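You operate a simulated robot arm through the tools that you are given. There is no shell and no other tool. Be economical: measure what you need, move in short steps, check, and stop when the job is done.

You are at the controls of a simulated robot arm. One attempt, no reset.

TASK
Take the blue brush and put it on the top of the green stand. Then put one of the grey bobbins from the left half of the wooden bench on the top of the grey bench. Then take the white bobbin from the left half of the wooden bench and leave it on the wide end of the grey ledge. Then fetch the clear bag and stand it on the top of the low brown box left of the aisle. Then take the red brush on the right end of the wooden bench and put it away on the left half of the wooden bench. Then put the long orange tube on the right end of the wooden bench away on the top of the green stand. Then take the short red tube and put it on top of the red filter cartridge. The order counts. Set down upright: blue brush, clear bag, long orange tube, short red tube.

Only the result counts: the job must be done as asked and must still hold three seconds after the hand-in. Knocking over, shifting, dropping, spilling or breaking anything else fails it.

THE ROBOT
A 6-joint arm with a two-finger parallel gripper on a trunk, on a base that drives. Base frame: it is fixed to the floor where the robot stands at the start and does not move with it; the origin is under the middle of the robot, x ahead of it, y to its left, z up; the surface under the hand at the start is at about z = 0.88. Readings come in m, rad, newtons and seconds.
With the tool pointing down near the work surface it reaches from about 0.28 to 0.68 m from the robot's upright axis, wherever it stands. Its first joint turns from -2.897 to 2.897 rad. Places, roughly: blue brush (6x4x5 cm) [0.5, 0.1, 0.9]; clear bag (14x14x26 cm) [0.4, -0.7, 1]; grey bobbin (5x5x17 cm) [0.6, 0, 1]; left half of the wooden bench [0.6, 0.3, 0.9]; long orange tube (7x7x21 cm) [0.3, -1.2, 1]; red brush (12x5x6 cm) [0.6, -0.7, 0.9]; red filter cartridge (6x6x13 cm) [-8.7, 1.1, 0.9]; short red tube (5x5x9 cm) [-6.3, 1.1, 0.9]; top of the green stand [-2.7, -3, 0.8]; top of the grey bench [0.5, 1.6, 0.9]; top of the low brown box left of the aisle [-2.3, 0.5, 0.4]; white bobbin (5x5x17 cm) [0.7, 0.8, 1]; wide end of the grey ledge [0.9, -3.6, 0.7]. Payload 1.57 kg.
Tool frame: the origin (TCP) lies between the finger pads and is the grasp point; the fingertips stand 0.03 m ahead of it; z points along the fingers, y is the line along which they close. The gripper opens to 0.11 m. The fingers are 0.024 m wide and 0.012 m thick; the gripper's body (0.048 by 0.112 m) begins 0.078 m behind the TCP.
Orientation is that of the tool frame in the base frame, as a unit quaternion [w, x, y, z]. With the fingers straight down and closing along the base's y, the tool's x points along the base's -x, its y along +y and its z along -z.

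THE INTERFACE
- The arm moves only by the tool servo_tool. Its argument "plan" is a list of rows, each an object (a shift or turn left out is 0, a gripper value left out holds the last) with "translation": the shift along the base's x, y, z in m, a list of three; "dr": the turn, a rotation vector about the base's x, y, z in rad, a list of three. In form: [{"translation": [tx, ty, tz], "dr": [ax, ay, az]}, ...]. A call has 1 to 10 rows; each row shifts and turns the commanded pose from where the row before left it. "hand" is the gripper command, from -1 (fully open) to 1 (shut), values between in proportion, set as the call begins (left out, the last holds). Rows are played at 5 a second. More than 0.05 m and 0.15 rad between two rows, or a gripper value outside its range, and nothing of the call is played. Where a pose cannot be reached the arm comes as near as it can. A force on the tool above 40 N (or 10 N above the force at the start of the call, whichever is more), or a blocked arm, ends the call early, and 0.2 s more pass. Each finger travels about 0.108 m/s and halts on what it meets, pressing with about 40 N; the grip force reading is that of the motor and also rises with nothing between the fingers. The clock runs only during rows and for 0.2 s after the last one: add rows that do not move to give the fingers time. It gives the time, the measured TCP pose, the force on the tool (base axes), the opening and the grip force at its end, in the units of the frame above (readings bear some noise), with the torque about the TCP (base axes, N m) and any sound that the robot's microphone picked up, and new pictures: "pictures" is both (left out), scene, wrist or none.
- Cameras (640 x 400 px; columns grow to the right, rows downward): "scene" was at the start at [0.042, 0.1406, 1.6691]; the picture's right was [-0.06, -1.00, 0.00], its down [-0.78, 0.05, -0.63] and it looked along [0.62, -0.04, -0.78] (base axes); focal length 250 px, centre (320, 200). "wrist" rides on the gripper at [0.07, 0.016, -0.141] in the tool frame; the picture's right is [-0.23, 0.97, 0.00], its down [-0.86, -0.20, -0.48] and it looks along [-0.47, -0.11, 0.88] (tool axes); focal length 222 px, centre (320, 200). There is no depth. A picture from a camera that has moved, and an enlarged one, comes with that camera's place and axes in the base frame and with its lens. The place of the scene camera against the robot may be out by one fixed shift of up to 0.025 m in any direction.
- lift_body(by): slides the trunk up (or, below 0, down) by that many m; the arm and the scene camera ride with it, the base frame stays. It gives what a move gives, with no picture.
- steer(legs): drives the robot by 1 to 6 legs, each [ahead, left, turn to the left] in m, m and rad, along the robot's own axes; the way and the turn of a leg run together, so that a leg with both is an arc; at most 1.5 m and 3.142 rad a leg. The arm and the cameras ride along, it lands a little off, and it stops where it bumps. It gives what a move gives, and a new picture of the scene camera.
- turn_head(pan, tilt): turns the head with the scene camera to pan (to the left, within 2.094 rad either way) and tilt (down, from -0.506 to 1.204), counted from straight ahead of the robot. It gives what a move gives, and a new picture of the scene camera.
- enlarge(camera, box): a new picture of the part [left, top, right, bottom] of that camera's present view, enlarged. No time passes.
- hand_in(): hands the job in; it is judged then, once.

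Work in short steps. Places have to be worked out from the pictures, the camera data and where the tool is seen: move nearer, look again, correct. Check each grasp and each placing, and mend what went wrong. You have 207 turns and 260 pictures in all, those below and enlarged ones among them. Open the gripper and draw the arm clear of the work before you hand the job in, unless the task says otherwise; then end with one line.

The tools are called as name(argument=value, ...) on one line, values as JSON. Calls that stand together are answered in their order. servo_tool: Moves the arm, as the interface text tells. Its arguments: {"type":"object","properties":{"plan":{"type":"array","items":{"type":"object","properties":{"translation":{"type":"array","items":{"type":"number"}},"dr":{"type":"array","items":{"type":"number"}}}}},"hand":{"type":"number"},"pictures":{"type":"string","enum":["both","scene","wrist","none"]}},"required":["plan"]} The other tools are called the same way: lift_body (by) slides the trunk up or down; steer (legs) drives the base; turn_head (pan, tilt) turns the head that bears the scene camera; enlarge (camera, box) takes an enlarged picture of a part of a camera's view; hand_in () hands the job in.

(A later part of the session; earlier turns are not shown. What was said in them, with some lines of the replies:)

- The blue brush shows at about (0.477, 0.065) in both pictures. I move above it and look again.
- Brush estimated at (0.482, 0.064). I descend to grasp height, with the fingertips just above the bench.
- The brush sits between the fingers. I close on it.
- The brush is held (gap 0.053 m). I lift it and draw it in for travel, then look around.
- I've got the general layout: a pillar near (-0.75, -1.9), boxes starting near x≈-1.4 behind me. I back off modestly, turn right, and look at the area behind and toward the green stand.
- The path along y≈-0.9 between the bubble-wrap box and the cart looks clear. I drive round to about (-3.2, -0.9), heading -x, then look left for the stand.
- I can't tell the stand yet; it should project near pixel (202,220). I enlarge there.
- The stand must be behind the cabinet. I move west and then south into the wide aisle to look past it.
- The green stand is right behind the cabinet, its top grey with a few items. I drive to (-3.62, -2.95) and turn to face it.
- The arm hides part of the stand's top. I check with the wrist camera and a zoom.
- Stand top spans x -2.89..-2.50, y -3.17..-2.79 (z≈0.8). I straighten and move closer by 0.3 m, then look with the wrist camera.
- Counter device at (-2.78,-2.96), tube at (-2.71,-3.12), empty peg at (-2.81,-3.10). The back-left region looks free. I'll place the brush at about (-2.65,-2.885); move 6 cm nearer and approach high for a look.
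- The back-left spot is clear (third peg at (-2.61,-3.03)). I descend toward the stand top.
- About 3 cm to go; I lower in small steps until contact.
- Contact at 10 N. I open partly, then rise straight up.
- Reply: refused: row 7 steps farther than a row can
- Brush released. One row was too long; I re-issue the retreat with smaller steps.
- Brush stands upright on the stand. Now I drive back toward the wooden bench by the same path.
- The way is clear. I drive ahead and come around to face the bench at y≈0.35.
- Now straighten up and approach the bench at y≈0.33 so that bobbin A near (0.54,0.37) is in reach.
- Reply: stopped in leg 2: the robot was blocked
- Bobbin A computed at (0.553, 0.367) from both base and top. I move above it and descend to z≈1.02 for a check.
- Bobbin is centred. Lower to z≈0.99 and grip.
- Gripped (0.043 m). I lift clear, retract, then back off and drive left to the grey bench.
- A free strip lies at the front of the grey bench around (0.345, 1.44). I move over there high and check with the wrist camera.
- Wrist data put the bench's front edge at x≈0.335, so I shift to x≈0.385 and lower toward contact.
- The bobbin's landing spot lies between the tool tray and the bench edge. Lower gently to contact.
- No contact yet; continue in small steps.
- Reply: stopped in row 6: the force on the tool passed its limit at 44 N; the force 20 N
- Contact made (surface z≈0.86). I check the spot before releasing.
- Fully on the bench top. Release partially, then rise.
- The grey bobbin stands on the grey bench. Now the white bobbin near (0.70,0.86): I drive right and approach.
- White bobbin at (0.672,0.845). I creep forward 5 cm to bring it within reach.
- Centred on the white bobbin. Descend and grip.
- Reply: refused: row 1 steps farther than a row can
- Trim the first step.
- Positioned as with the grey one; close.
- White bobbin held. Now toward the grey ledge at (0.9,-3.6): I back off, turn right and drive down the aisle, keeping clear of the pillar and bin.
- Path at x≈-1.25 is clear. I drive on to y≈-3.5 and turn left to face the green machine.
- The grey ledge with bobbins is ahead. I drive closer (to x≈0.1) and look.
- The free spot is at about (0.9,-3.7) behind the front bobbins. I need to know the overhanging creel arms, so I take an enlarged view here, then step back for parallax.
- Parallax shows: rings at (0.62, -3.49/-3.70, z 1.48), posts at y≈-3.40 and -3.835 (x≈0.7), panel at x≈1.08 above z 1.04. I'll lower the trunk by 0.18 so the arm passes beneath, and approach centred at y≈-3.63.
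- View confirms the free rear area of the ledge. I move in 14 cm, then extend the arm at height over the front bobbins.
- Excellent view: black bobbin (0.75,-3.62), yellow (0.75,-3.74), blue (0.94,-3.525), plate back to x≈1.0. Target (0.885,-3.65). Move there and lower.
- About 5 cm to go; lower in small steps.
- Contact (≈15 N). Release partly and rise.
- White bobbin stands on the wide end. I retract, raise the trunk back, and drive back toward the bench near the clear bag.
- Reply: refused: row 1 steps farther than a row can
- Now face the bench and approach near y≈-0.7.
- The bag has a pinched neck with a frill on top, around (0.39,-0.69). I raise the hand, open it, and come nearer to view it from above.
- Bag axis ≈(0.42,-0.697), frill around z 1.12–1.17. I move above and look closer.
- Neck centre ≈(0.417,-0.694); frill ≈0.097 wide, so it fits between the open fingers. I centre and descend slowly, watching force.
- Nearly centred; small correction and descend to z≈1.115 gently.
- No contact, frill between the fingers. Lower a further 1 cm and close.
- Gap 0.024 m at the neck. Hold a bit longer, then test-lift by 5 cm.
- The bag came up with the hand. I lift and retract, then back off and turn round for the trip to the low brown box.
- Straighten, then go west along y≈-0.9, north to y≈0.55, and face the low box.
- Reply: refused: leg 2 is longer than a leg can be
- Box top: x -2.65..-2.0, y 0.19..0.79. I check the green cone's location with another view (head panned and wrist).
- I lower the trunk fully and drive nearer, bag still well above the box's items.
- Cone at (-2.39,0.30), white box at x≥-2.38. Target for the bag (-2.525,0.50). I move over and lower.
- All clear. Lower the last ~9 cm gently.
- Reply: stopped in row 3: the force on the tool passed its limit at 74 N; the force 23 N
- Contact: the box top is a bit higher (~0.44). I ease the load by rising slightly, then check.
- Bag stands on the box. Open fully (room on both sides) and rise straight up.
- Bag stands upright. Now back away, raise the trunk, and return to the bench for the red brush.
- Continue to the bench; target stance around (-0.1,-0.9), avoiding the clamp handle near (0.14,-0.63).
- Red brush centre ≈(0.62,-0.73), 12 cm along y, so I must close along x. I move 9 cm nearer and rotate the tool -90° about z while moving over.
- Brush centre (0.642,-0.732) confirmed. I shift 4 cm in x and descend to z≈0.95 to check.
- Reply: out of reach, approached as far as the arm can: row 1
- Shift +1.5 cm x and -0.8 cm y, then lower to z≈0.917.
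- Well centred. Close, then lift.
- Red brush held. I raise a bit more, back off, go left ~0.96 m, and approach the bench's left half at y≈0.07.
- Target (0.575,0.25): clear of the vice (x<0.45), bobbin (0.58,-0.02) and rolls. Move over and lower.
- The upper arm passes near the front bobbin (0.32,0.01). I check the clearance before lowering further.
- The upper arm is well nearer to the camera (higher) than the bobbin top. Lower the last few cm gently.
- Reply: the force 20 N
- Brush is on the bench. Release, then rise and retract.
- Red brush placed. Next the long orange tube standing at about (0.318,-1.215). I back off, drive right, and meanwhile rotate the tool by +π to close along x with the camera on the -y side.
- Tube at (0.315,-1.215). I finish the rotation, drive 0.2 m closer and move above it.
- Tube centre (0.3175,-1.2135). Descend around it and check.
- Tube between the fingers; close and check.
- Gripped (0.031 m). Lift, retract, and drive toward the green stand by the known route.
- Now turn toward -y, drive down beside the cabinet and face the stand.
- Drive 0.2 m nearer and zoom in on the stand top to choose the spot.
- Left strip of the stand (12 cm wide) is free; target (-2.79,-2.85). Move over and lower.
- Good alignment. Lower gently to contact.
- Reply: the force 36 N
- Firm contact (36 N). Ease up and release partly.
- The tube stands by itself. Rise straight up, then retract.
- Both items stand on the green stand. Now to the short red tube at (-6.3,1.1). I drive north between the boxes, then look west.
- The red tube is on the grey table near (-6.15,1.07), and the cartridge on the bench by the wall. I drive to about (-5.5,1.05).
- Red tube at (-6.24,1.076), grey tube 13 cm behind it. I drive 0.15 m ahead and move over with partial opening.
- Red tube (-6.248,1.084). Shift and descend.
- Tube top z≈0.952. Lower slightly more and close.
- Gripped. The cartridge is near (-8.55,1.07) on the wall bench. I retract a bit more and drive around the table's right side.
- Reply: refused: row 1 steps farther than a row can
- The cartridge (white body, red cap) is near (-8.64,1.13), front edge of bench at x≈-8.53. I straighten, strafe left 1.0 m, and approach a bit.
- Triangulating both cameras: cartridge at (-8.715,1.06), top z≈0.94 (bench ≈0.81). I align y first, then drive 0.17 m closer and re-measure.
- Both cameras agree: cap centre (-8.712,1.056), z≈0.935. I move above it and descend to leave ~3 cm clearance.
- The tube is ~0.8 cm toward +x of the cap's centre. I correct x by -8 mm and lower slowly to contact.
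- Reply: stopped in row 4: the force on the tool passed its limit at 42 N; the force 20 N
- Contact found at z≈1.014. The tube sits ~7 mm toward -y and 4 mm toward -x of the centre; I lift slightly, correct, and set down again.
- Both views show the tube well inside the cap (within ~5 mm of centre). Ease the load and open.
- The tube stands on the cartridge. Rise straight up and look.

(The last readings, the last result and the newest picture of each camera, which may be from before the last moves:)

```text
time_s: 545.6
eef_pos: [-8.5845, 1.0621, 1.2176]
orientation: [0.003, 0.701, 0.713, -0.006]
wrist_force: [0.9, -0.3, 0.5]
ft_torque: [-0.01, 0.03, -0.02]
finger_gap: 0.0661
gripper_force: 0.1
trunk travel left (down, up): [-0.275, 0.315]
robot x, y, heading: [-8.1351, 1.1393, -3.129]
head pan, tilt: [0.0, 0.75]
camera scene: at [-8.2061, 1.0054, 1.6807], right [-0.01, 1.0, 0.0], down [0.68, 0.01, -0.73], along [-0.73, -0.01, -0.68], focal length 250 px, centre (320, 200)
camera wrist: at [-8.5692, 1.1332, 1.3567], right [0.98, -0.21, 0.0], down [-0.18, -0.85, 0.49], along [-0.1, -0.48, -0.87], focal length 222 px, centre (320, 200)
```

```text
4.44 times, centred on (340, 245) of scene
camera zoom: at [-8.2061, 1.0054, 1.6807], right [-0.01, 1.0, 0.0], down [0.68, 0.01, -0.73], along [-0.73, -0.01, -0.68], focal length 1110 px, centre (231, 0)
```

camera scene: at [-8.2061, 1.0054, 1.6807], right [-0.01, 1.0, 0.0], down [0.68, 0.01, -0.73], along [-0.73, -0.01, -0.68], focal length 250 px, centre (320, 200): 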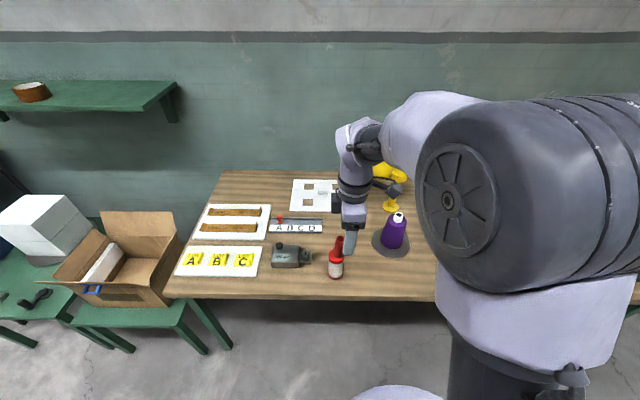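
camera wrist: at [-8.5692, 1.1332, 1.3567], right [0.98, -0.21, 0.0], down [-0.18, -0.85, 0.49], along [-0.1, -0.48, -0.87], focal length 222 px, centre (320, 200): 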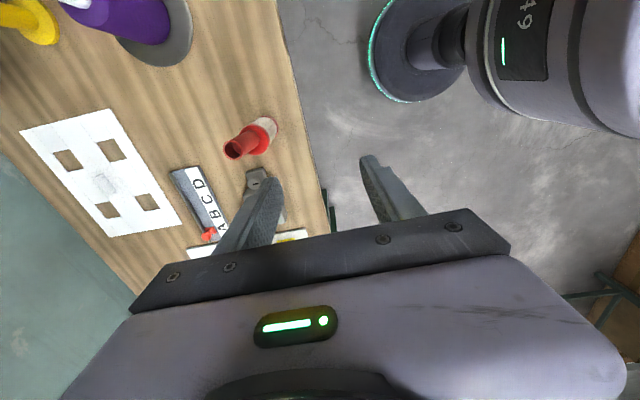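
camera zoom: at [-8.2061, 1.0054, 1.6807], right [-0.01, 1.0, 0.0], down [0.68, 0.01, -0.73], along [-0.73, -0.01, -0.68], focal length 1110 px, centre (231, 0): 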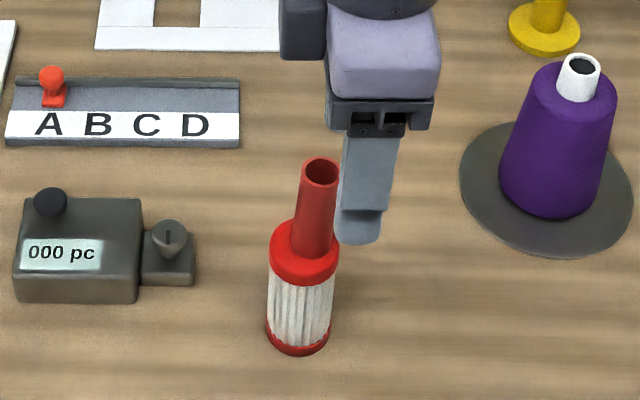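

The red tube stands upright on the cartridge. I open the hand and draw the arm back, taking a last look.

servo_tool(plan=[{"translation": [0.045, 0, 0]}, {"translation": [0.04, 0, 0]}, {}, {}], hand=-1, pictures="scene")

enlarge(camera="scene", box=[290, 200, 390, 290])

```text
time_s: 546.6
eef_pos: [-8.5003, 1.0617, 1.2189]
orientation: [0.003, 0.701, 0.713, -0.007]
wrist_force: [0.2, 0.5, -0.2]
ft_torque: [0.01, 0.0, 0.03]
finger_gap: 0.1099
gripper_force: 0.1
trunk travel left (down, up): [-0.275, 0.315]
robot x, y, heading: [-8.1286, 1.1404, -3.128]
head pan, tilt: [0.0, 0.75]
camera scene: at [-8.208, 1.0053, 1.6806], right [-0.01, 1.0, 0.0], down [0.68, 0.01, -0.73], along [-0.73, -0.01, -0.68], focal length 250 px, centre (320, 200)
```

scene: 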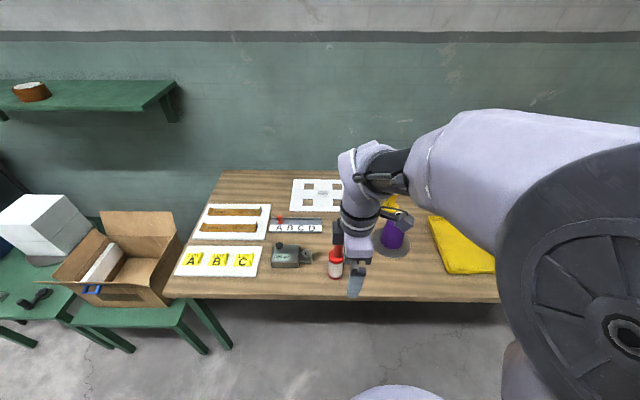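

```text
4.44 times, centred on (340, 245) of scene
camera zoom: at [-8.208, 1.0053, 1.6806], right [-0.01, 1.0, 0.0], down [0.68, 0.01, -0.73], along [-0.73, -0.01, -0.68], focal length 1110 px, centre (231, 0)
```

zoom: 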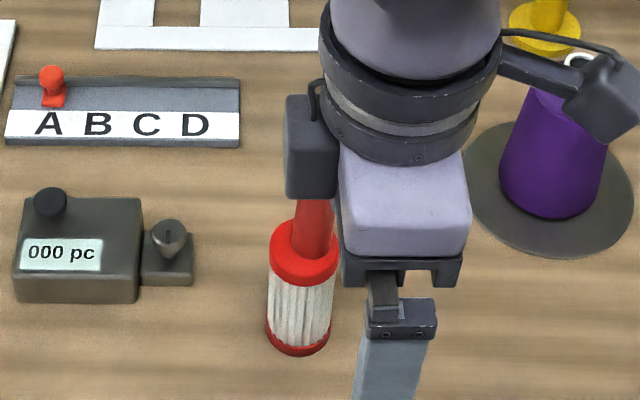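

All placements are done and the last stack is stable; the hand is open and clear. Handing in.

hand_in()

```text
The job is handed in.
```

I moved all seven items in the order you gave and handed the job in. Each placement looked right when I left it: the blue brush, clear bag, long orange tube and short red tube were set down upright. The result of the judging was not shown to me.
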